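You operate a simulated robot arm through the tools that you are given. There is no shell and no other tool.

Carry out the task below with a simulated robot arm. There is one attempt and no reset: what you move stays moved.

Task
Rub the oxide off the earth bracket, then clamp the strap down.
Fine: use the abrasive pad and put it back; lower the strap, then turn the clamp tight. What is to be rubbed or washed off counts as gone when no trace of it is left.

Only the result counts: the job must be done as asked and must still hold three seconds after the hand-in. Knocking over, shifting, dropping, spilling or breaking anything else fails it.

Robot
A 6-joint arm with a two-finger gripper, fixed in place. Base frame: the origin is on the floor under the middle of its stand, x ahead of it, y to its left, z up. Units: cm, degrees, N and s.
It reaches about 157.2 cm from its shoulder. Its first joint turns from -166.0 to 166.0 degrees. Payload 2.45 kg.
The TCP is the grasp point between the finger pads, 2 cm short of the fingertips. In the tool frame z runs along the fingers and y along their closing line. The gripper opens to 14 cm; its body begins 16.8 cm behind the TCP.
Orientation is that of the tool frame in the base frame, as [roll, pitch, yaw] about the fixed x, y, z axes, in that order (R = Rz(yaw) Ry(pitch) Rx(roll)). With the fingers straight down and closing along the base's y, the tool's x points along the base's -x, its y along +y and its z along -z.

Tools
- The arm moves only by the tool jog_arm. Its argument "series" is a list of rows, each a list of 3 entries, a list of its own where there are three numbers: the turn, a rotation vector about the tool's x, y, z in rad, then the shift along the tool's x, y, z in m, then the finger opening in m, from 0 to 0.14. In form: [[[rx, ry, rz], [x, y, z], jaw], ...]. A call has 1 to 20 rows; each row is the pose to reach, as a shift and turn from the pose commanded when the call began, along the tool's axes at that moment. Each row takes 0.2 s and may step no farther than 5 cm and 8.6 degrees from the row before; otherwise, or with a gripper value out of range, the whole call is refused. A pose out of reach is approached as far as the arm can. The call stops where the force on the tool passes 60 N (or 10 N more than at its start, if that is more) or the arm is blocked; 0.2 s more then pass. Each finger travels about 4.5 cm/s and halts on what it meets, pressing with about 21 N; the grip force reading is that of the motor and also rises with nothing between the fingers. The clock runs only during rows and for 0.2 s after the last one: add rows that repeat a pose to give the fingers time. The reply holds the time, the measured pose of the TCP, the force on the tool along the base axes, the opening and the grip force, in the units named above and with some noise, with the torque about the TCP (base axes, N m) and any sound that the robot's microphone picked up.
- Cameras (640 x 400 px; columns grow to the right, rows downward): "scene" is fixed at [21.88, -49.98, 176.67]; the picture's right is [0.85, -0.53, 0.00], its down [-0.23, -0.38, -0.90] and it looks along [0.47, 0.76, -0.44] (base axes); focal length 329 px, centre (320, 200). "wrist" rides on the gripper at [7.8, 1.1, -20.9] in the tool frame; the picture's right is [-0.14, 0.99, 0.00], its down [-0.92, -0.13, -0.37] and it looks along [-0.37, -0.05, 0.93] (tool axes); focal length 280 px, centre (320, 200). There is no depth. A picture from a camera that has moved, and an enlarged one, comes with that camera's place and axes in the base frame and with its lens.
- camera(camera): a new picture of that camera. The clock stands still meanwhile.
- close_up(camera, box): a new picture of the part [left, top, right, bottom] of that camera's present view, enlarged. The clock stands still meanwhile.
- close_job(): hands the job in; it is judged then, once.

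Nothing tells you positions but the pictures and the camera data. Unless the task says otherwise, let go and move clear before handing in.

The tools are called as name(argument=value, ...) on one line, values as JSON. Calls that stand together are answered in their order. jog_arm: Moves the arm, as the interface text tells. Its arguments: {"type":"object","properties":{"series":{"type":"array"}},"required":["series"]} The other tools are called the same way: camera (camera) takes a picture; close_up (camera, box) takes an enlarged picture of a part of a camera's view; close_job () hands the job in.

At the start:

```text
time_s: 0.0
tcp_pos: [54.98, 42.12, 137.74]
tool_rot: [-180.0, -0.1, 180.0]
ft_force: [0.4, -0.5, -0.4]
ft_torque: [0.01, 0.02, -0.02]
gripper_width: 14.03
grasp_force: 0.2
```

scene: 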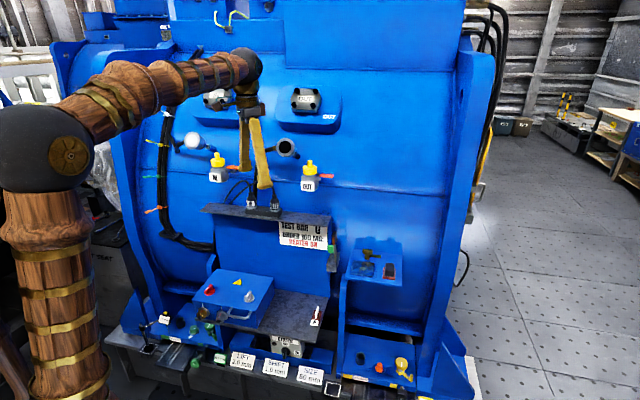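
wrist: 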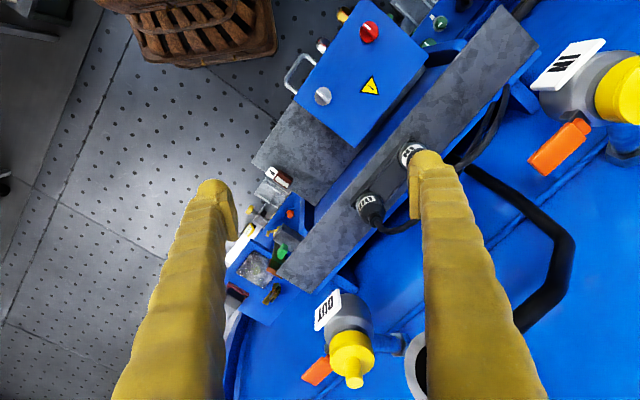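

I see a large blue machine with various fittings; I need to find the earth bracket, abrasive pad, strap and clamp. I'll take close-ups first.

close_up(camera="scene", box=[330, 220, 430, 290])

close_up(camera="scene", box=[330, 320, 430, 390])

close_up(camera="scene", box=[130, 240, 340, 390])

close_up(camera="wrist", box=[200, 160, 360, 340])

```text
5.71 times, centred on (380, 255) of scene
camera zoom: at [21.88, -49.98, 176.67], right [0.85, -0.53, 0.0], down [-0.23, -0.38, -0.9], along [0.47, 0.76, -0.44], focal length 1880 px, centre (-23, -114)
```

zoom: 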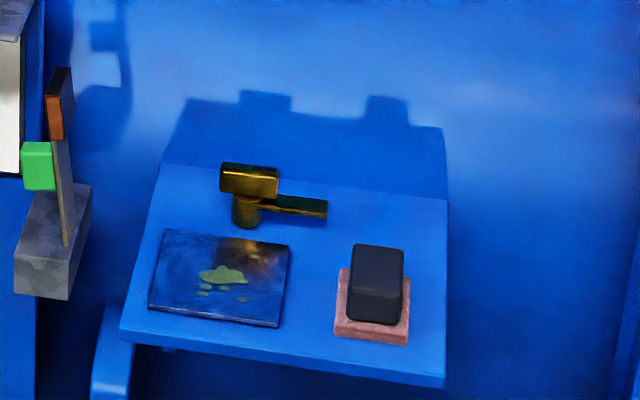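

```text
5.71 times, centred on (380, 355) of scene
camera zoom: at [21.88, -49.98, 176.67], right [0.85, -0.53, 0.0], down [-0.23, -0.38, -0.9], along [0.47, 0.76, -0.44], focal length 1880 px, centre (-23, -686)
```

zoom: 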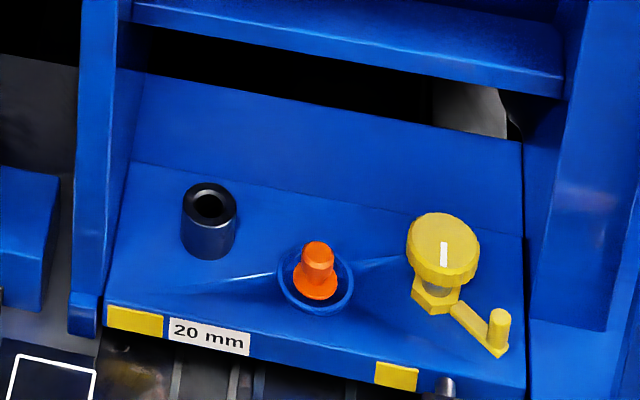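

```text
2.67 times, centred on (235, 315) of scene
camera zoom: at [21.88, -49.98, 176.67], right [0.85, -0.53, 0.0], down [-0.23, -0.38, -0.9], along [0.47, 0.76, -0.44], focal length 877 px, centre (547, -107)
```

zoom: 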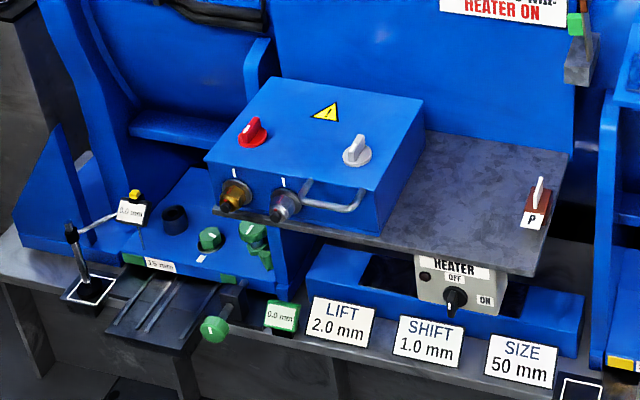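

```text
2.22 times, centred on (280, 250) of wrist
camera zoom: at [47.03, 43.14, 158.69], right [0.14, 0.99, 0.0], down [0.92, -0.13, 0.37], along [0.37, -0.05, -0.93], focal length 623 px, centre (409, 89)
```

zoom: 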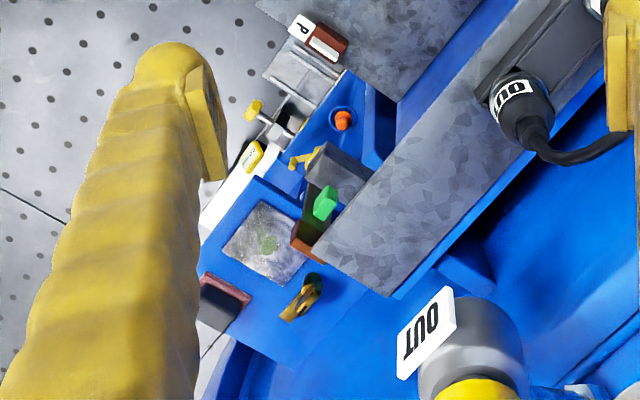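

The shelf on the right holds a plate with green oxide, a brass clamp with lever, and a pad with a black grip. An upright part with a green tab stands next to it. I'll zoom further.

close_up(camera="scene", box=[318, 225, 368, 275])

close_up(camera="scene", box=[350, 240, 410, 285])

close_up(camera="wrist", box=[220, 200, 320, 320])

close_up(camera="scene", box=[190, 80, 350, 260])

```text
8.00 times, centred on (343, 250) of scene
camera zoom: at [21.88, -49.98, 176.67], right [0.85, -0.53, 0.0], down [-0.23, -0.38, -0.9], along [0.47, 0.76, -0.44], focal length 2632 px, centre (136, -200)
```

zoom: 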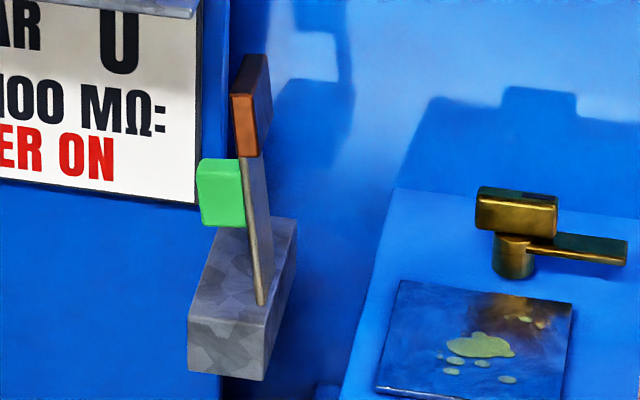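

```text
8.89 times, centred on (380, 262) of scene
camera zoom: at [21.88, -49.98, 176.67], right [0.85, -0.53, 0.0], down [-0.23, -0.38, -0.9], along [0.47, 0.76, -0.44], focal length 2925 px, centre (-213, -356)
```

zoom: 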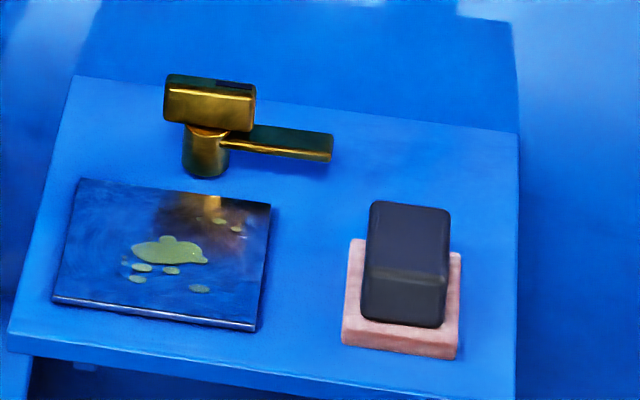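

```text
3.33 times, centred on (270, 260) of wrist
camera zoom: at [47.03, 43.14, 158.69], right [0.14, 0.99, 0.0], down [0.92, -0.13, 0.37], along [0.37, -0.05, -0.93], focal length 935 px, centre (487, 0)
```

zoom: 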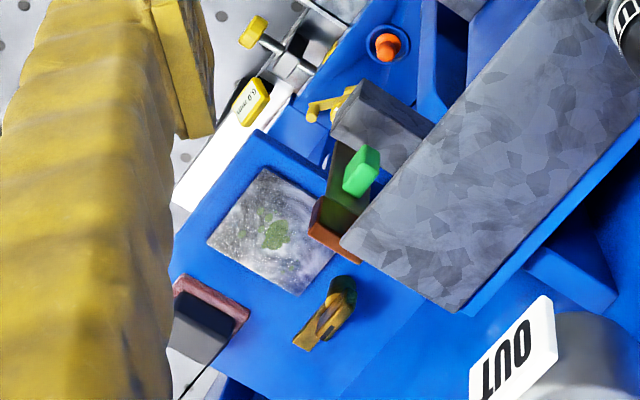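

```text
2.22 times, centred on (270, 170) of scene
camera zoom: at [21.88, -49.98, 176.67], right [0.85, -0.53, 0.0], down [-0.23, -0.38, -0.9], along [0.47, 0.76, -0.44], focal length 731 px, centre (431, 267)
```

zoom: 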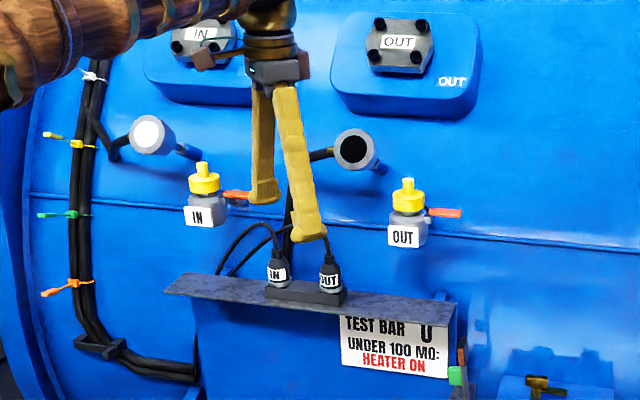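

I take the earth bracket to be the square plate at about (85, 22.8, 102.3), with the pad at about (91, 15.5). The brass clamp is at about (89.7, 26), and the strap stands upright at about (77.5, 30). I'll move above and in front of the shelf, turned about 46°, for a closer look.

jog_arm(series=[[[0, 0, -0.081], [-0.0235, -0.0262, 0.0], 0.14], [[0, 0, -0.162], [-0.047, -0.0524, 0.0], 0.14], [[0, 0, -0.243], [-0.0705, -0.0786, 0.0], 0.14], [[0, 0, -0.324], [-0.094, -0.1048, 0.0], 0.14], [[0, 0, -0.405], [-0.1175, -0.131, 0.0], 0.14], [[0, 0, -0.486], [-0.141, -0.1572, 0.0], 0.14], [[0, 0, -0.567], [-0.1645, -0.1834, 0.01], 0.14], [[0, 0, -0.648], [-0.188, -0.2096, 0.02], 0.14], [[0, 0, -0.729], [-0.2115, -0.2358, 0.04], 0.14], [[0, 0, -0.81], [-0.235, -0.262, 0.06], 0.14]])

camera(camera="wrist")

camera(camera="scene")

```text
time_s: 2.2
tcp_pos: [78.6, 15.67, 131.83]
tool_rot: [-180.0, 0.1, -133.5]
ft_force: [-0.3, 0.3, 0.4]
ft_torque: [0.05, -0.03, 0.02]
gripper_width: 13.99
grasp_force: 0.0
```

```text
taken
camera wrist: at [72.29, 10.8, 152.83], right [-0.62, 0.78, 0.0], down [0.73, 0.58, 0.37], along [0.29, 0.23, -0.93], focal length 280 px, centre (320, 200)
```

wrist: 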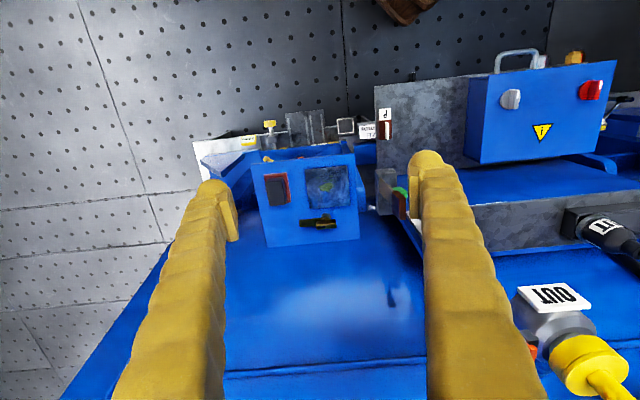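

```text
taken
```

scene: 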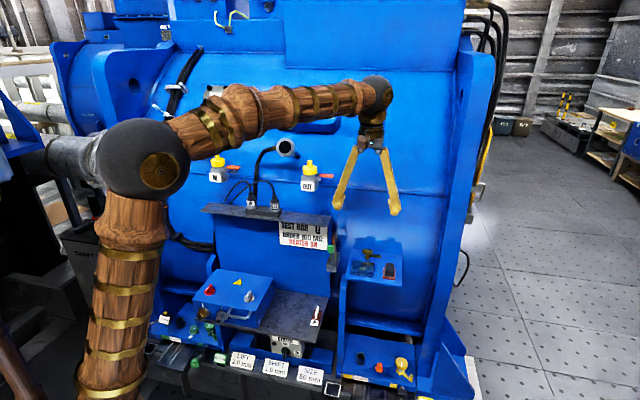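

The shelf is in clear view between the fingers. I'll enlarge it.

close_up(camera="wrist", box=[245, 145, 375, 250])

close_up(camera="wrist", box=[350, 140, 440, 240])

close_up(camera="wrist", box=[290, 155, 370, 235])

```text
3.81 times, centred on (310, 198) of wrist
camera zoom: at [72.29, 10.8, 152.83], right [-0.62, 0.78, 0.0], down [0.73, 0.58, 0.37], along [0.29, 0.23, -0.93], focal length 1068 px, centre (358, 210)
```

zoom: 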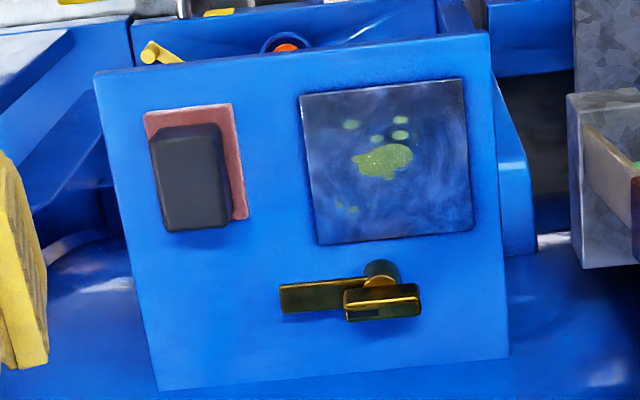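

```text
4.00 times, centred on (395, 190) of wrist
camera zoom: at [72.29, 10.8, 152.83], right [-0.62, 0.78, 0.0], down [0.73, 0.58, 0.37], along [0.29, 0.23, -0.93], focal length 1122 px, centre (20, 240)
```

zoom: 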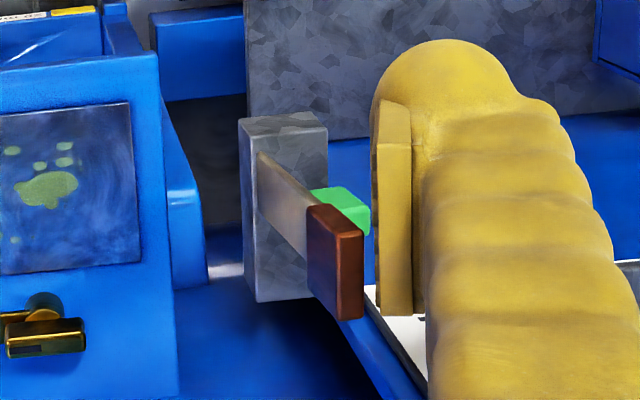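

```text
5.00 times, centred on (330, 195) of wrist
camera zoom: at [72.29, 10.8, 152.83], right [-0.62, 0.78, 0.0], down [0.73, 0.58, 0.37], along [0.29, 0.23, -0.93], focal length 1402 px, centre (270, 225)
```

zoom: 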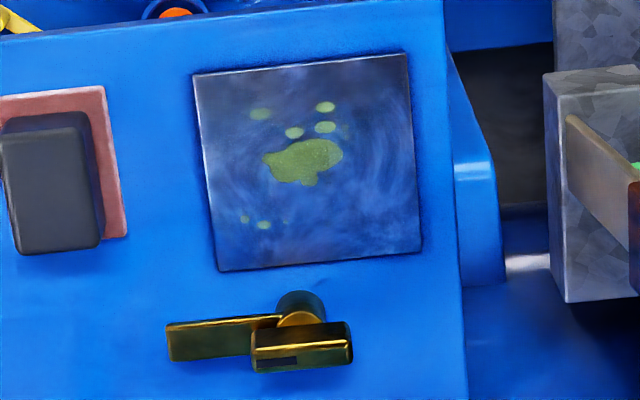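

The bracket is about 8×8 cm, centred near (85.3, 23.2, 101.9), and the machine is yawed 45°. The oxide spots lie within about 2.6 cm of its centre, and the clamp has a grip block on a post with a bar below it. I'll zoom on the pad, clamp and strap from the scene camera for heights.

close_up(camera="scene", box=[378, 256, 402, 284])

close_up(camera="scene", box=[358, 244, 386, 264])

close_up(camera="scene", box=[322, 228, 352, 275])

close_up(camera="wrist", box=[255, 165, 300, 210])

close_up(camera="wrist", box=[295, 205, 345, 235])

```text
14.29 times, centred on (390, 270) of scene
camera zoom: at [21.88, -49.98, 176.67], right [0.85, -0.53, 0.0], down [-0.23, -0.38, -0.9], along [0.47, 0.76, -0.44], focal length 4700 px, centre (-680, -800)
```

zoom: 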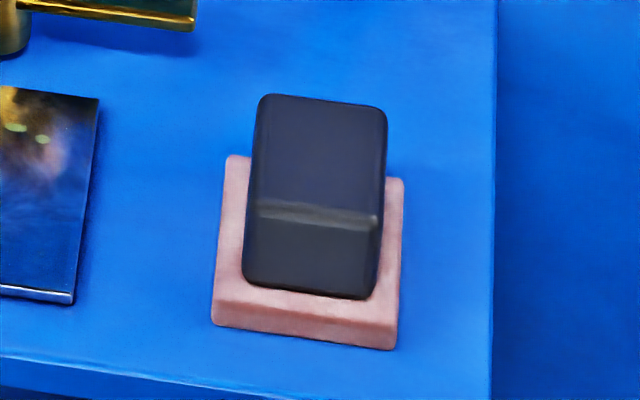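

```text
16.00 times, centred on (372, 254) of scene
camera zoom: at [21.88, -49.98, 176.67], right [0.85, -0.53, 0.0], down [-0.23, -0.38, -0.9], along [0.47, 0.76, -0.44], focal length 5264 px, centre (-512, -664)
```

zoom: 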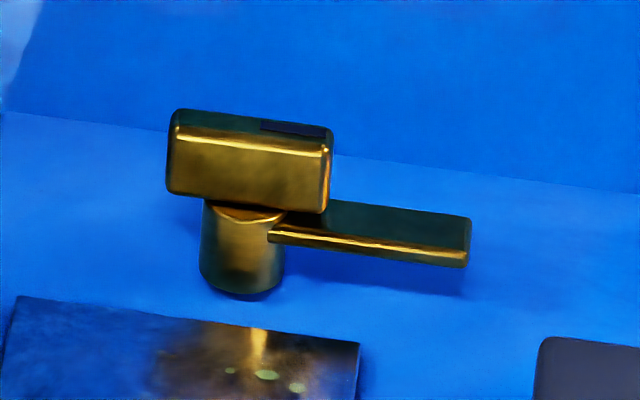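

```text
8.51 times, centred on (337, 252) of scene
camera zoom: at [21.88, -49.98, 176.67], right [0.85, -0.53, 0.0], down [-0.23, -0.38, -0.9], along [0.47, 0.76, -0.44], focal length 2800 px, centre (175, -238)
```

zoom: 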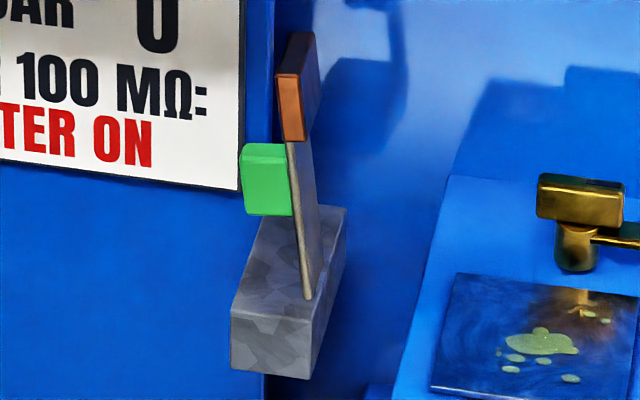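

```text
8.89 times, centred on (278, 188) of wrist
camera zoom: at [72.29, 10.8, 152.83], right [-0.62, 0.78, 0.0], down [0.73, 0.58, 0.37], along [0.29, 0.23, -0.93], focal length 2492 px, centre (698, 311)
```

zoom: 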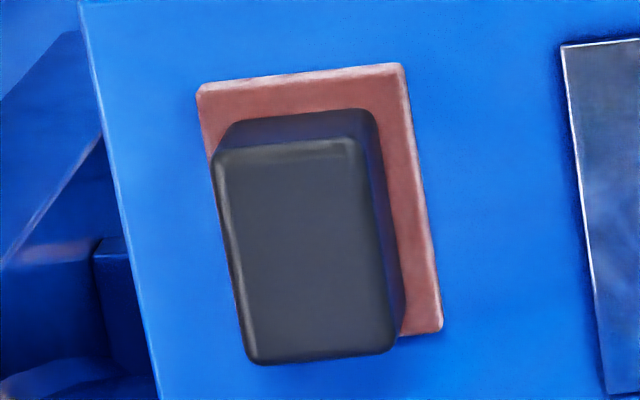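

```text
12.80 times, centred on (320, 220) of wrist
camera zoom: at [72.29, 10.8, 152.83], right [-0.62, 0.78, 0.0], down [0.73, 0.58, 0.37], along [0.29, 0.23, -0.93], focal length 3589 px, centre (320, -56)
```

zoom: 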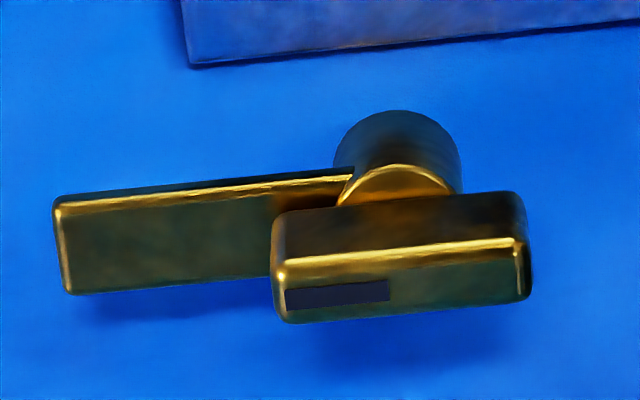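

I now have estimates for everything. The pad grip is at about (91.6, 15.85), 3.1 cm wide, with its top at about z 104.2 and the shelf at about 101.3. I'll move above the pad, square up to yaw -135 and narrow the fingers to about 6 cm.

jog_arm(series=[[[0, 0, 0.005], [-0.015, -0.0155, 0.02], 0.12], [[0, 0, 0.01], [-0.0302, -0.031, 0.04], 0.1], [[0, 0, 0.015], [-0.0454, -0.0465, 0.065], 0.08], [[0, 0, 0.02], [-0.0605, -0.062, 0.09], 0.07], [[0, 0, 0.026], [-0.0756, -0.0775, 0.12], 0.06], [[0, 0, 0.026], [-0.0907, -0.093, 0.145], 0.06], [[0, 0, 0.026], [-0.0907, -0.093, 0.168], 0.06], [[0, 0, 0.026], [-0.0907, -0.093, 0.168], 0.06]])

camera(camera="wrist")

camera(camera="scene")

```text
time_s: 4.0
tcp_pos: [91.34, 15.96, 114.76]
tool_rot: [180.0, 0.0, -135.2]
ft_force: [0.3, -0.3, 0.4]
ft_torque: [-0.02, 0.02, -0.02]
gripper_width: 6.02
grasp_force: 0.1
```

```text
taken
camera wrist: at [85.03, 11.32, 135.75], right [-0.6, 0.8, 0.0], down [0.74, 0.56, 0.37], along [0.29, 0.22, -0.93], focal length 280 px, centre (320, 200)
```

wrist: 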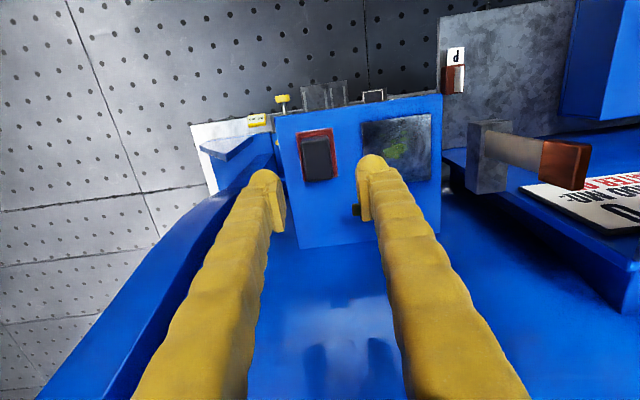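

```text
taken
```

scene: 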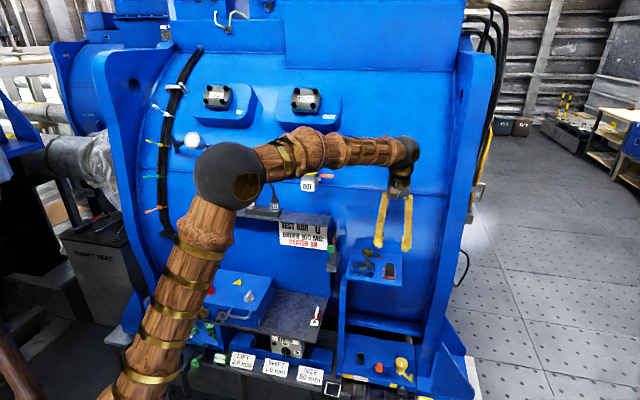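

Good alignment so far. I'll zoom on the pad to refine its position.

close_up(camera="wrist", box=[290, 115, 350, 190])

close_up(camera="wrist", box=[345, 100, 445, 230])

close_up(camera="wrist", box=[430, 100, 610, 240])

close_up(camera="scene", box=[350, 190, 420, 290])

```text
5.33 times, centred on (320, 152) of wrist
camera zoom: at [85.03, 11.32, 135.75], right [-0.6, 0.8, 0.0], down [0.74, 0.56, 0.37], along [0.29, 0.22, -0.93], focal length 1495 px, centre (320, 453)
```

zoom: 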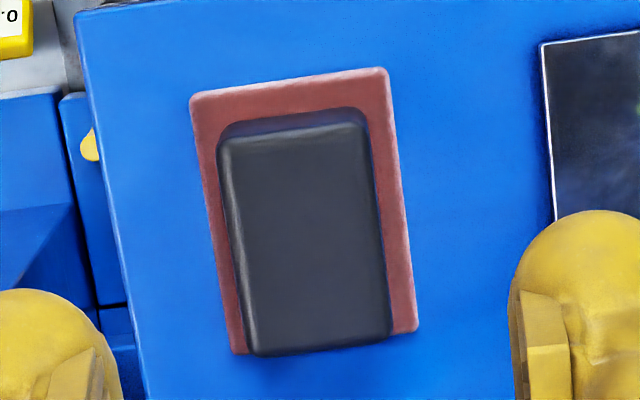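

```text
3.08 times, centred on (395, 165) of wrist
camera zoom: at [85.03, 11.32, 135.75], right [-0.6, 0.8, 0.0], down [0.74, 0.56, 0.37], along [0.29, 0.22, -0.93], focal length 863 px, centre (89, 308)
```

zoom: 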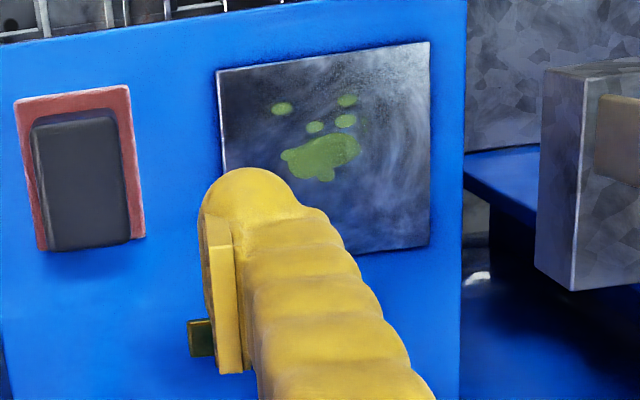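

```text
2.86 times, centred on (520, 170) of wrist
camera zoom: at [85.03, 11.32, 135.75], right [-0.6, 0.8, 0.0], down [0.74, 0.56, 0.37], along [0.29, 0.22, -0.93], focal length 801 px, centre (-251, 286)
```

zoom: 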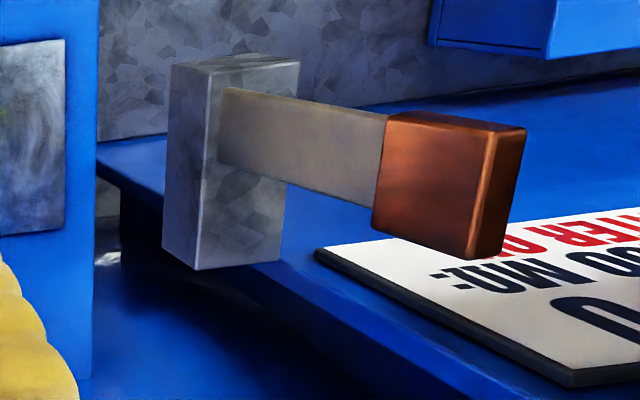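

```text
4.00 times, centred on (385, 240) of scene
camera zoom: at [21.88, -49.98, 176.67], right [0.85, -0.53, 0.0], down [-0.23, -0.38, -0.9], along [0.47, 0.76, -0.44], focal length 1316 px, centre (60, 40)
```

zoom: 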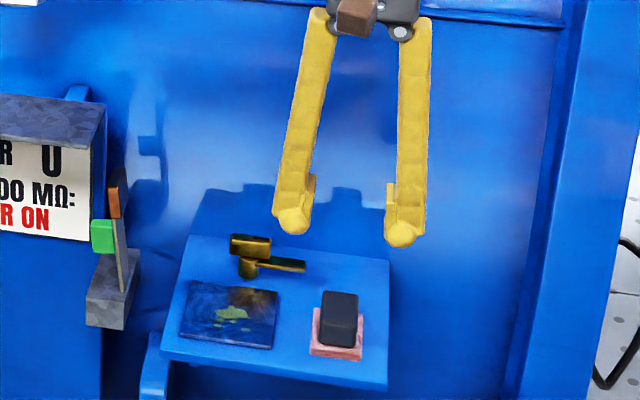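

The pad sits centred between the fingers. I'll descend to TCP z of about 104.4 and close on the black grip.

jog_arm(series=[[[0, 0, 0], [0.0, -0.001, 0.04], 0.06], [[0, 0, 0], [0.0, -0.001, 0.07], 0.06], [[0, 0, 0], [0.0, -0.001, 0.09], 0.06], [[0, 0, 0], [0.0, -0.001, 0.099], 0.06], [[0, 0, 0], [0.0, -0.001, 0.104], 0.06], [[0, 0, 0], [0.0, -0.001, 0.104], 0.06]])

close_up(camera="scene", box=[345, 220, 425, 290])

camera(camera="wrist")

```text
time_s: 5.4
tcp_pos: [91.58, 16.17, 104.54]
tool_rot: [-180.0, 0.1, -135.0]
ft_force: [0.7, -0.2, -0.2]
ft_torque: [0.01, -0.01, -0.01]
gripper_width: 6.01
grasp_force: 0.0
```

```text
5.71 times, centred on (385, 255) of scene
camera zoom: at [21.88, -49.98, 176.67], right [0.85, -0.53, 0.0], down [-0.23, -0.38, -0.9], along [0.47, 0.76, -0.44], focal length 1880 px, centre (-51, -114)
```

zoom: 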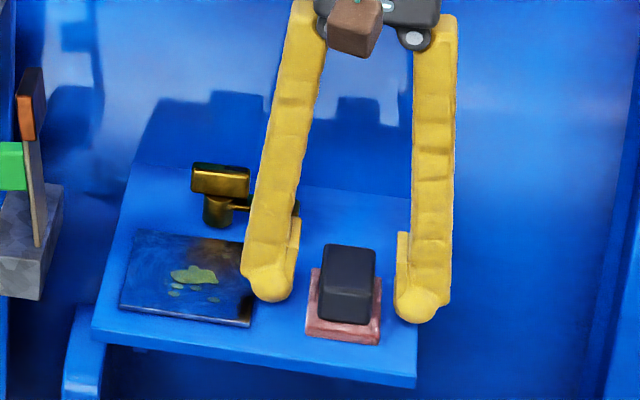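

```text
taken
camera wrist: at [85.14, 11.35, 125.51], right [-0.6, 0.8, 0.0], down [0.74, 0.56, 0.37], along [0.3, 0.22, -0.93], focal length 280 px, centre (320, 200)
```

wrist: 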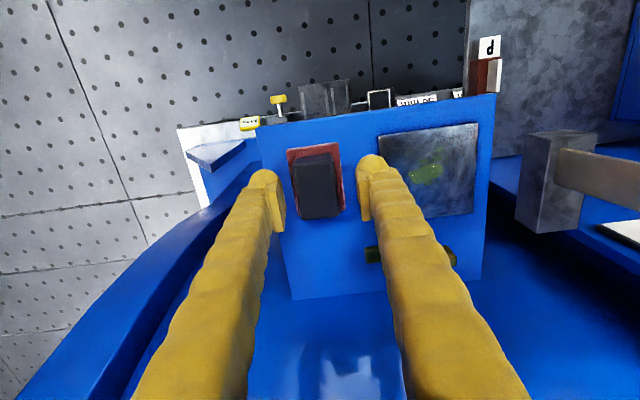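

The fingers straddle the grip properly. I'll close on it.

jog_arm(series=[[[0, 0, 0], [0, 0, 0], 0.05], [[0, 0, 0], [0, 0, 0], 0.04], [[0, 0, 0], [0, 0, 0], 0.033], [[0, 0, 0], [0, 0, 0], 0.025], [[0, 0, 0], [0, 0, 0], 0.02], [[0, 0, 0], [0, 0, 0], 0.02], [[0, 0, 0], [0, 0, 0], 0.02]])

close_up(camera="scene", box=[345, 220, 425, 290])

close_up(camera="wrist", box=[240, 120, 400, 240])

```text
time_s: 7.0
tcp_pos: [91.56, 16.03, 104.64]
tool_rot: [-180.0, 0.2, -135.0]
ft_force: [5.8, -3.9, 28.3]
ft_torque: [-0.06, -0.1, 0.05]
gripper_width: 3.07
grasp_force: 20.3
```

```text
5.71 times, centred on (385, 255) of scene
camera zoom: at [21.88, -49.98, 176.67], right [0.85, -0.53, 0.0], down [-0.23, -0.38, -0.9], along [0.47, 0.76, -0.44], focal length 1880 px, centre (-51, -114)
```

zoom: 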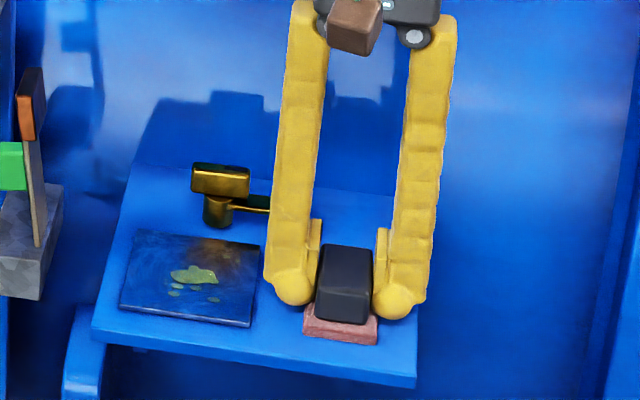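

```text
3.33 times, centred on (320, 180) of wrist
camera zoom: at [85.11, 11.34, 125.62], right [-0.6, 0.8, 0.0], down [0.74, 0.56, 0.37], along [0.3, 0.22, -0.93], focal length 935 px, centre (320, 267)
```

zoom: 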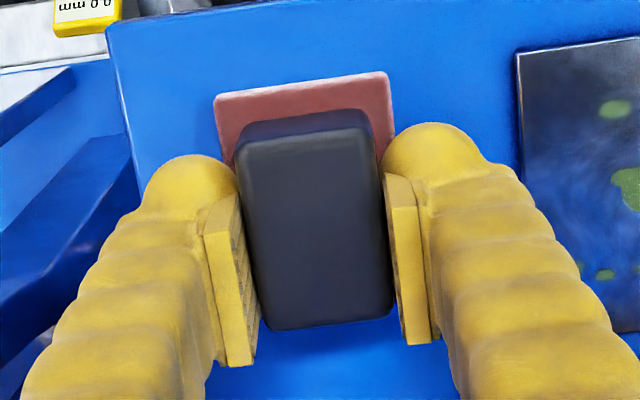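

The grip is firm at 3.07 cm, though the tips press on the pad's base with about 28 N. I'll lift gently and see whether the pad comes along.

jog_arm(series=[[[0, 0, 0], [0, 0, -0.005], 0.02], [[0, 0, 0], [0, 0, -0.015], 0.02], [[0, 0, 0], [0, 0, -0.03], 0.02], [[0, 0, 0], [0, 0, -0.03], 0.02]])

close_up(camera="scene", box=[345, 220, 425, 290])

close_up(camera="wrist", box=[240, 120, 400, 240])

```text
time_s: 8.0
tcp_pos: [91.46, 15.86, 107.73]
tool_rot: [-180.0, 0.0, -135.0]
ft_force: [0.2, -0.5, 0.0]
ft_torque: [-0.01, 0.01, -0.01]
gripper_width: 1.99
grasp_force: 0.1
```

```text
5.71 times, centred on (385, 255) of scene
camera zoom: at [21.88, -49.98, 176.67], right [0.85, -0.53, 0.0], down [-0.23, -0.38, -0.9], along [0.47, 0.76, -0.44], focal length 1880 px, centre (-51, -114)
```

zoom: 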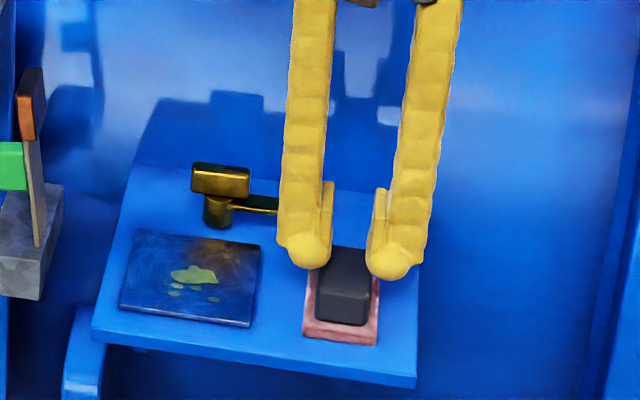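

```text
3.33 times, centred on (320, 180) of wrist
camera zoom: at [85.11, 11.22, 128.59], right [-0.6, 0.8, 0.0], down [0.74, 0.56, 0.37], along [0.29, 0.22, -0.93], focal length 935 px, centre (320, 267)
```

zoom: 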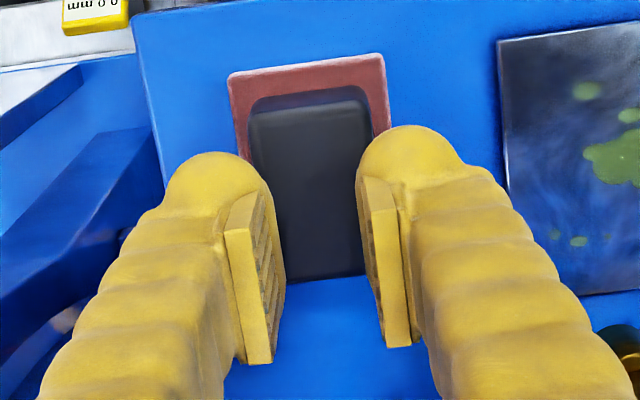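

The pad slipped out and still sits on the shelf, so the grip was too shallow. I'll look closely at the finger pads relative to the tips.

close_up(camera="scene", box=[376, 236, 406, 286])

close_up(camera="wrist", box=[270, 130, 370, 220])

```text
8.00 times, centred on (391, 261) of scene
camera zoom: at [21.88, -49.98, 176.67], right [0.85, -0.53, 0.0], down [-0.23, -0.38, -0.9], along [0.47, 0.76, -0.44], focal length 2632 px, centre (-248, -288)
```

zoom: 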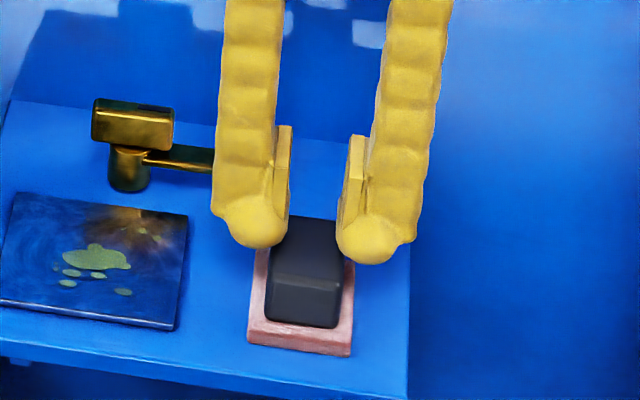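

```text
4.44 times, centred on (320, 175) of wrist
camera zoom: at [85.11, 11.22, 128.59], right [-0.6, 0.8, 0.0], down [0.74, 0.56, 0.37], along [0.29, 0.22, -0.93], focal length 1246 px, centre (320, 311)
```

zoom: 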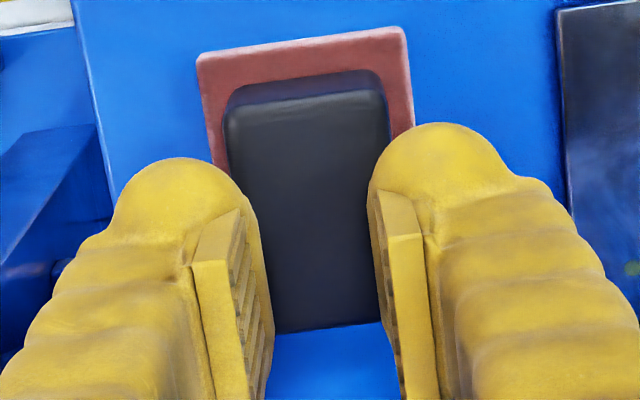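

Contact was probably only on the rounded top edge of the grip. I'll reopen to 4.4 cm, shift slightly forward and go down further while watching the force.

jog_arm(series=[[[0, 0, 0], [0.0025, 0, 0], 0.035], [[0, 0, 0], [0.0025, 0, 0], 0.044], [[0, 0, 0], [0.0025, 0, 0.015], 0.044], [[0, 0, 0], [0.0025, 0, 0.026], 0.044], [[0, 0, 0], [0.0025, 0, 0.031], 0.044], [[0, 0, 0], [0.0025, 0, 0.034], 0.044], [[0, 0, 0], [0.0025, 0, 0.034], 0.044]])

close_up(camera="wrist", box=[270, 130, 370, 220])

close_up(camera="scene", box=[376, 246, 406, 286])

```text
time_s: 9.6
tcp_pos: [91.38, 15.69, 104.23]
tool_rot: [180.0, 0.1, -135.1]
ft_force: [-0.2, -0.4, 2.0]
ft_torque: [0.01, 0.02, 0.01]
gripper_width: 4.41
grasp_force: 0.4
```

```text
4.44 times, centred on (320, 175) of wrist
camera zoom: at [84.98, 11.04, 125.11], right [-0.6, 0.8, 0.0], down [0.74, 0.56, 0.37], along [0.29, 0.22, -0.93], focal length 1246 px, centre (320, 311)
```

zoom: 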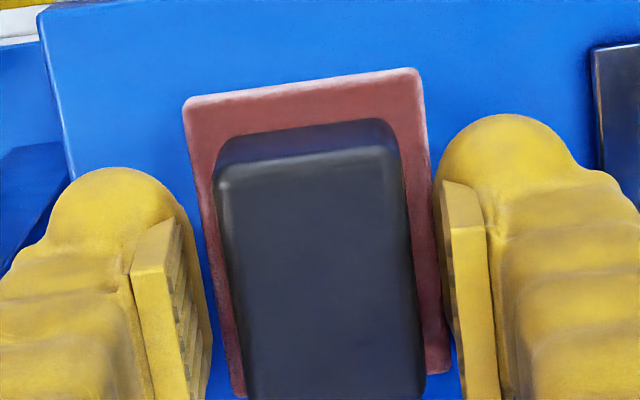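

```text
10.00 times, centred on (391, 266) of scene
camera zoom: at [21.88, -49.98, 176.67], right [0.85, -0.53, 0.0], down [-0.23, -0.38, -0.9], along [0.47, 0.76, -0.44], focal length 3290 px, centre (-390, -460)
```

zoom: 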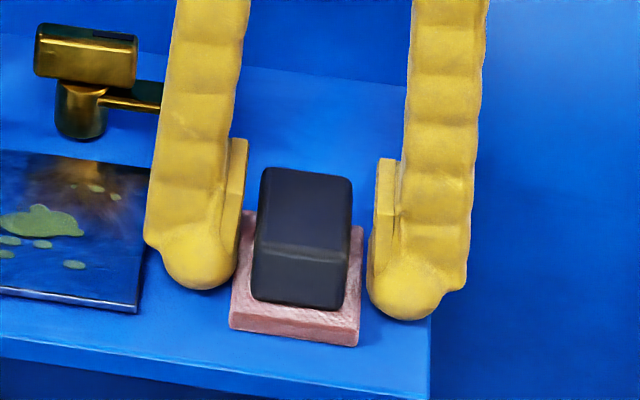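

I'm at z 104.2 with no real contact yet. I'll step down gently to find the contact height.

jog_arm(series=[[[0, 0, 0], [0, 0, 0.001], 0.044], [[0, 0, 0], [0, 0, 0.002], 0.044], [[0, 0, 0], [0, 0, 0.002], 0.044]])

```text
time_s: 10.4
tcp_pos: [91.36, 15.84, 103.99]
tool_rot: [-180.0, 0.1, -135.1]
ft_force: [-1.3, -0.8, 10.4]
ft_torque: [0.05, 0.09, -0.03]
gripper_width: 4.41
grasp_force: 0.1
```

Contact begins around TCP z 104.2 and gives 10 N at 104.0, so that is the base or shelf level. I'll rise to about 104.9 so the tips clear the pad's base, then close and check the force.

jog_arm(series=[[[0, 0, 0], [0, 0, -0.004], 0.044], [[0, 0, 0], [0, 0, -0.009], 0.044], [[0, 0, 0], [0, 0, -0.009], 0.036], [[0, 0, 0], [0, 0, -0.009], 0.03], [[0, 0, 0], [0, 0, -0.009], 0.025], [[0, 0, 0], [0, 0, -0.009], 0.025], [[0, 0, 0], [0, 0, -0.009], 0.025]])

close_up(camera="scene", box=[376, 246, 406, 286])

close_up(camera="wrist", box=[270, 130, 370, 220])

```text
time_s: 12.0
tcp_pos: [91.3, 15.85, 104.8]
tool_rot: [180.0, 0.0, -135.1]
ft_force: [0.6, 0.3, 0.4]
ft_torque: [0.04, -0.01, 0.0]
gripper_width: 3.07
grasp_force: 20.8
```

```text
10.00 times, centred on (391, 266) of scene
camera zoom: at [21.88, -49.98, 176.67], right [0.85, -0.53, 0.0], down [-0.23, -0.38, -0.9], along [0.47, 0.76, -0.44], focal length 3290 px, centre (-390, -460)
```

zoom: 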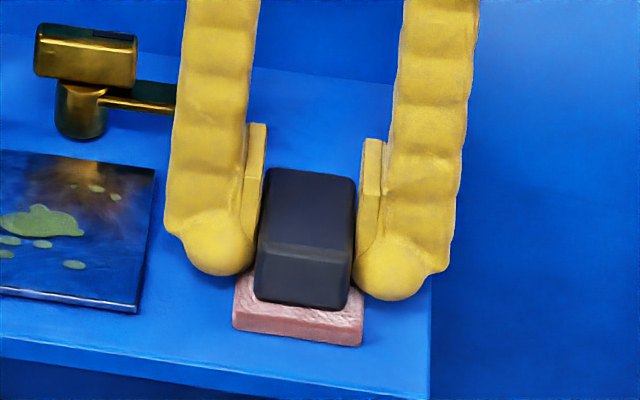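

```text
4.44 times, centred on (320, 175) of wrist
camera zoom: at [85.02, 11.06, 125.83], right [-0.6, 0.8, 0.0], down [0.74, 0.56, 0.37], along [0.29, 0.22, -0.93], focal length 1246 px, centre (320, 311)
```

zoom: 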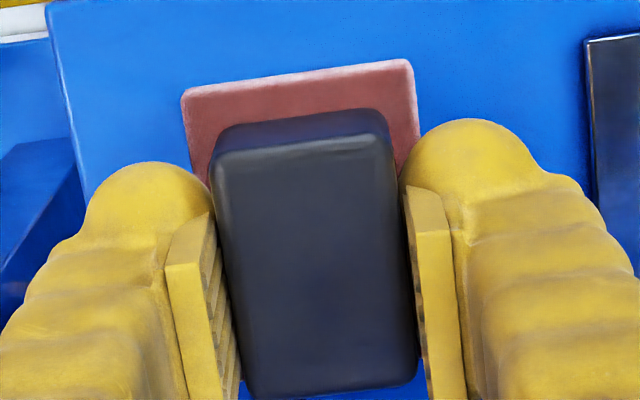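

The grip is now clean: width 3.07, no vertical force. I'll lift slowly.

jog_arm(series=[[[0, 0, 0], [0, 0, -0.001], 0.02], [[0, 0, 0], [0, 0, -0.003], 0.02], [[0, 0, 0], [0, 0, -0.006], 0.02], [[0, 0, 0], [0, 0, -0.01], 0.02], [[0, 0, 0], [0, 0, -0.01], 0.02]])

close_up(camera="scene", box=[376, 246, 406, 286])

```text
time_s: 13.2
tcp_pos: [91.47, 15.59, 105.93]
tool_rot: [179.9, 0.1, -135.1]
ft_force: [0.5, 0.0, -0.6]
ft_torque: [0.0, 0.01, 0.03]
gripper_width: 3.08
grasp_force: 20.7
```

```text
10.00 times, centred on (391, 266) of scene
camera zoom: at [21.88, -49.98, 176.67], right [0.85, -0.53, 0.0], down [-0.23, -0.38, -0.9], along [0.47, 0.76, -0.44], focal length 3290 px, centre (-390, -460)
```

zoom: 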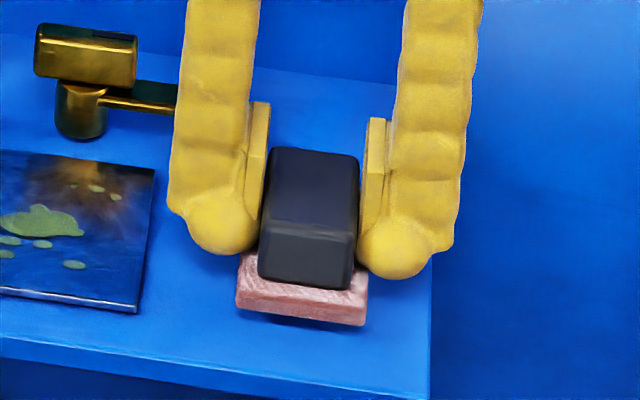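

The pad is held. I'll carry it at z of about 108 to above the bracket centre.

jog_arm(series=[[[0, 0, 0], [0, 0, -0.012], 0.02], [[0, 0, 0], [0, 0.01, -0.022], 0.02], [[0, 0, 0], [-0.003, 0.035, -0.022], 0.02], [[0, 0, 0], [-0.006, 0.065, -0.022], 0.02], [[0, 0, 0], [-0.0099, 0.088, -0.022], 0.02], [[0, 0, 0], [-0.0099, 0.0962, -0.022], 0.02], [[0, 0, 0], [-0.0099, 0.0962, -0.015], 0.02], [[0, 0, 0], [-0.0099, 0.0962, -0.005], 0.02], [[0, 0, 0], [-0.0099, 0.0962, -0.005], 0.02]])

close_up(camera="scene", box=[340, 230, 410, 290])

close_up(camera="wrist", box=[240, 110, 400, 240])

```text
time_s: 15.2
tcp_pos: [85.29, 23.34, 106.53]
tool_rot: [-180.0, 0.0, -135.1]
ft_force: [0.2, 0.6, -0.1]
ft_torque: [0.01, 0.0, -0.01]
gripper_width: 3.08
grasp_force: 20.9
```

```text
6.67 times, centred on (375, 260) of scene
camera zoom: at [21.88, -49.98, 176.67], right [0.85, -0.53, 0.0], down [-0.23, -0.38, -0.9], along [0.47, 0.76, -0.44], focal length 2194 px, centre (-47, -200)
```

zoom: 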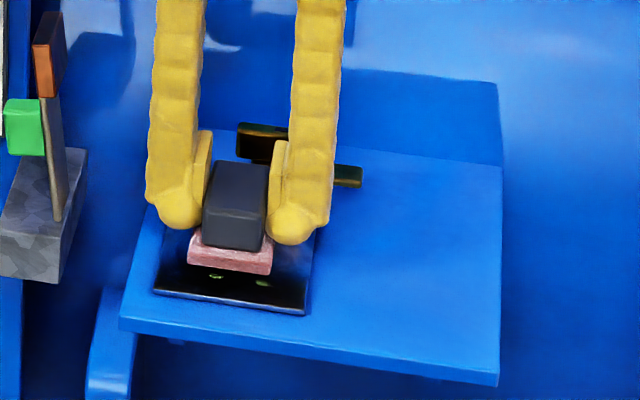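

```text
3.08 times, centred on (320, 175) of wrist
camera zoom: at [78.9, 18.53, 127.36], right [-0.6, 0.8, 0.0], down [0.74, 0.56, 0.37], along [0.29, 0.22, -0.93], focal length 863 px, centre (320, 277)
```

zoom: 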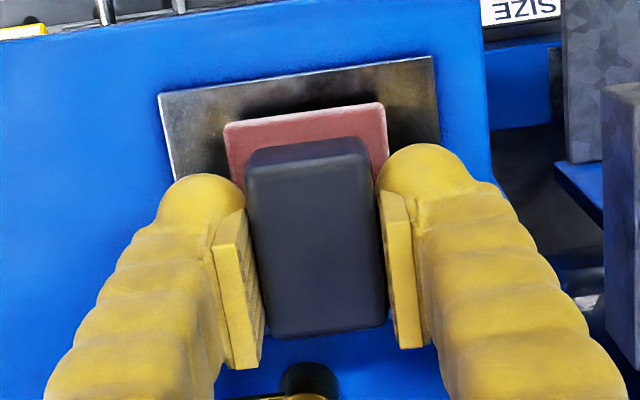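

Above the bracket. I'll lower in small steps until the pad touches.

jog_arm(series=[[[0, 0, 0], [0, 0, 0.006], 0.02], [[0, 0, 0], [0, 0, 0.009], 0.02], [[0, 0, 0], [0, 0, 0.011], 0.02], [[0, 0, 0], [0, 0, 0.011], 0.02]])

```text
time_s: 16.2
tcp_pos: [85.4, 23.27, 105.15]
tool_rot: [-179.9, 0.1, -135.1]
ft_force: [-0.3, -0.3, -1.1]
ft_torque: [-0.01, 0.0, 0.0]
gripper_width: 3.07
grasp_force: 21.3
```

jog_arm(series=[[[0, 0, 0], [0, 0, 0.001], 0.02], [[0, 0, 0], [0, 0, 0.002], 0.02], [[0, 0, 0], [0, 0, 0.002], 0.02]])

close_up(camera="scene", box=[340, 230, 410, 290])

```text
time_s: 17.0
tcp_pos: [85.32, 23.26, 105.14]
tool_rot: [-179.9, 0.1, -135.1]
ft_force: [2.5, -5.2, 18.4]
ft_torque: [-0.05, -0.05, 0.04]
gripper_width: 3.06
grasp_force: 20.6
```

```text
6.67 times, centred on (375, 260) of scene
camera zoom: at [21.88, -49.98, 176.67], right [0.85, -0.53, 0.0], down [-0.23, -0.38, -0.9], along [0.47, 0.76, -0.44], focal length 2194 px, centre (-47, -200)
```

zoom: 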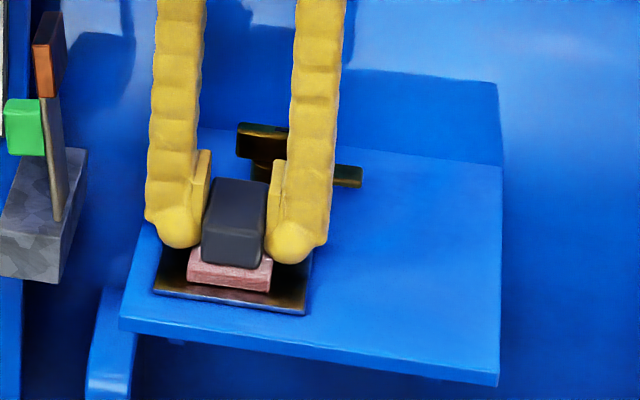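

The pad touches at about z 105.1, and now presses at 18 N. I'll ease off slightly and scrub in a zigzag over the whole bracket.

jog_arm(series=[[[0, 0, 0], [0, 0.009, -0.0008], 0.02], [[0, 0, 0], [0, 0.018, -0.0008], 0.02], [[0, 0, 0], [-0.008, 0.018, -0.0008], 0.02], [[0, 0, 0], [-0.008, 0.009, -0.0008], 0.02], [[0, 0, 0], [-0.008, 0, -0.0008], 0.02], [[0, 0, 0], [-0.008, -0.01, -0.0008], 0.02], [[0, 0, 0], [-0.008, -0.02, -0.0008], 0.02], [[0, 0, 0], [0, -0.02, -0.0008], 0.02], [[0, 0, 0], [0, -0.01, -0.0008], 0.02], [[0, 0, 0], [0, 0, -0.0008], 0.02], [[0, 0, 0], [0, 0.009, -0.0008], 0.02], [[0, 0, 0], [0, 0.018, -0.0008], 0.02], [[0, 0, 0], [0.008, 0.018, -0.0008], 0.02], [[0, 0, 0], [0.008, 0.009, -0.0008], 0.02], [[0, 0, 0], [0.008, 0, -0.0008], 0.02], [[0, 0, 0], [0.008, -0.01, -0.0008], 0.02], [[0, 0, 0], [0.008, -0.02, -0.0008], 0.02], [[0, 0, 0], [0, -0.02, -0.0008], 0.02], [[0, 0, 0], [0, -0.01, -0.0008], 0.02], [[0, 0, 0], [0, 0, -0.0008], 0.02]])

close_up(camera="scene", box=[340, 230, 410, 290])

close_up(camera="wrist", box=[240, 110, 400, 240])

```text
time_s: 21.2
tcp_pos: [85.19, 23.4, 105.1]
tool_rot: [180.0, 0.2, -135.0]
ft_force: [1.9, -2.0, 6.3]
ft_torque: [-0.09, 0.03, 0.03]
gripper_width: 3.08
grasp_force: 21.1
```

```text
6.67 times, centred on (375, 260) of scene
camera zoom: at [21.88, -49.98, 176.67], right [0.85, -0.53, 0.0], down [-0.23, -0.38, -0.9], along [0.47, 0.76, -0.44], focal length 2194 px, centre (-47, -200)
```

zoom: 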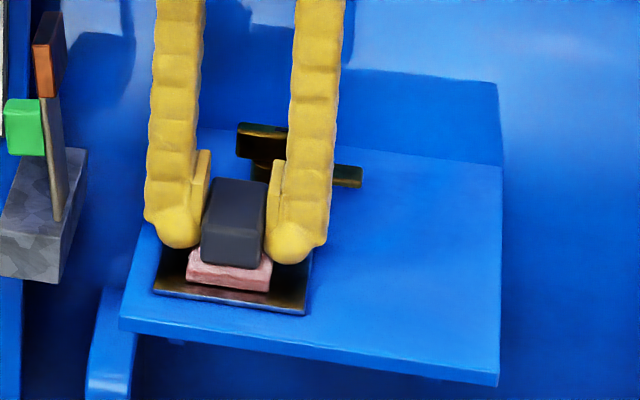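

```text
3.08 times, centred on (320, 175) of wrist
camera zoom: at [78.87, 18.56, 126.08], right [-0.6, 0.8, 0.0], down [0.74, 0.56, 0.37], along [0.3, 0.22, -0.93], focal length 863 px, centre (320, 277)
```

zoom: 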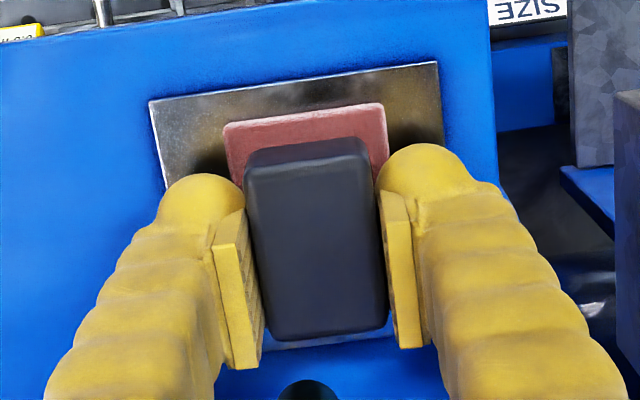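

Force is about 6 N. I'll do a second pass with slightly more pressure, with strokes also along the other direction, and then lift to inspect.

jog_arm(series=[[[0, 0, 0], [0.008, 0.0, 0.0005], 0.02], [[0, 0, 0], [-0.001, 0.006, 0.0005], 0.02], [[0, 0, 0], [-0.009, 0.006, 0.0005], 0.02], [[0, 0, 0], [0.0, 0.012, 0.0005], 0.02], [[0, 0, 0], [0.009, 0.012, 0.0005], 0.02], [[0, 0, 0], [0.0, 0.018, 0.0005], 0.02], [[0, 0, 0], [-0.009, 0.018, 0.0005], 0.02], [[0, 0, 0], [-0.009, 0.008, 0.0005], 0.02], [[0, 0, 0], [-0.009, -0.002, 0.0005], 0.02], [[0, 0, 0], [0.0, -0.006, 0.0005], 0.02], [[0, 0, 0], [0.009, -0.006, 0.0005], 0.02], [[0, 0, 0], [0.0, -0.01, 0.0005], 0.02], [[0, 0, 0], [-0.009, -0.01, 0.0005], 0.02], [[0, 0, 0], [0.0, -0.014, 0.0005], 0.02], [[0, 0, 0], [0.009, -0.014, 0.0005], 0.02], [[0, 0, 0], [0.0, -0.02, 0.0005], 0.02], [[0, 0, 0], [-0.009, -0.02, 0.0005], 0.02], [[0, 0, 0], [-0.009, -0.01, 0.0005], 0.02], [[0, 0, 0], [0.0, -0.01, 0.0005], 0.02], [[0, 0, 0], [0, 0, 0.0005], 0.02]])

jog_arm(series=[[[0, 0, 0], [0, 0, -0.01], 0.02], [[0, 0, 0], [0, 0, -0.03], 0.02], [[0, 0, 0], [0, -0.02, -0.04], 0.02], [[0, 0, 0], [0, -0.06, -0.04], 0.02], [[0, 0, 0], [0, -0.09, -0.04], 0.02], [[0, 0, 0], [0, -0.09, -0.04], 0.02]])

close_up(camera="scene", box=[350, 240, 410, 285])

camera(camera="wrist")

```text
time_s: 25.4
tcp_pos: [85.36, 23.2, 105.09]
tool_rot: [-179.9, 0.1, -135.1]
ft_force: [4.9, -5.1, 17.2]
ft_torque: [-0.12, -0.02, 0.0]
gripper_width: 3.07
grasp_force: 20.9
```

```text
time_s: 26.8
tcp_pos: [91.77, 17.01, 109.05]
tool_rot: [180.0, 0.0, -135.1]
ft_force: [0.1, 0.4, -0.4]
ft_torque: [-0.01, 0.0, 0.01]
gripper_width: 3.07
grasp_force: 21.2
```

```text
8.89 times, centred on (380, 262) of scene
camera zoom: at [21.88, -49.98, 176.67], right [0.85, -0.53, 0.0], down [-0.23, -0.38, -0.9], along [0.47, 0.76, -0.44], focal length 2925 px, centre (-213, -356)
```

zoom: 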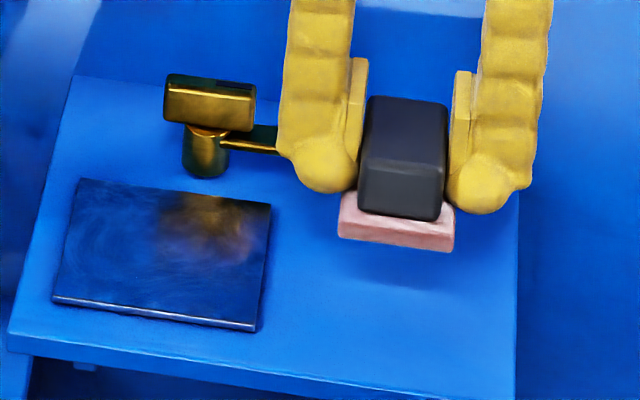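

```text
taken
camera wrist: at [85.45, 12.19, 129.99], right [-0.6, 0.8, 0.0], down [0.74, 0.56, 0.37], along [0.29, 0.22, -0.93], focal length 280 px, centre (320, 200)
```

wrist: 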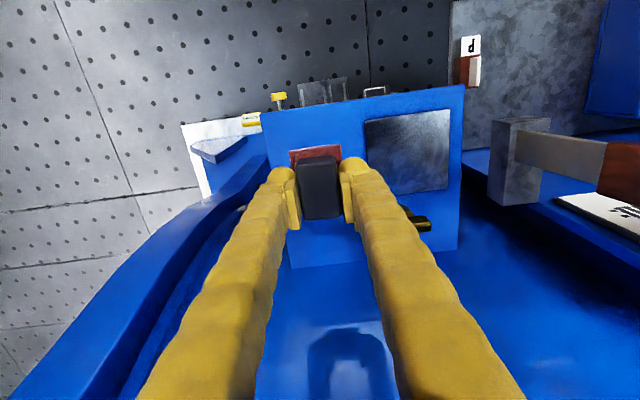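

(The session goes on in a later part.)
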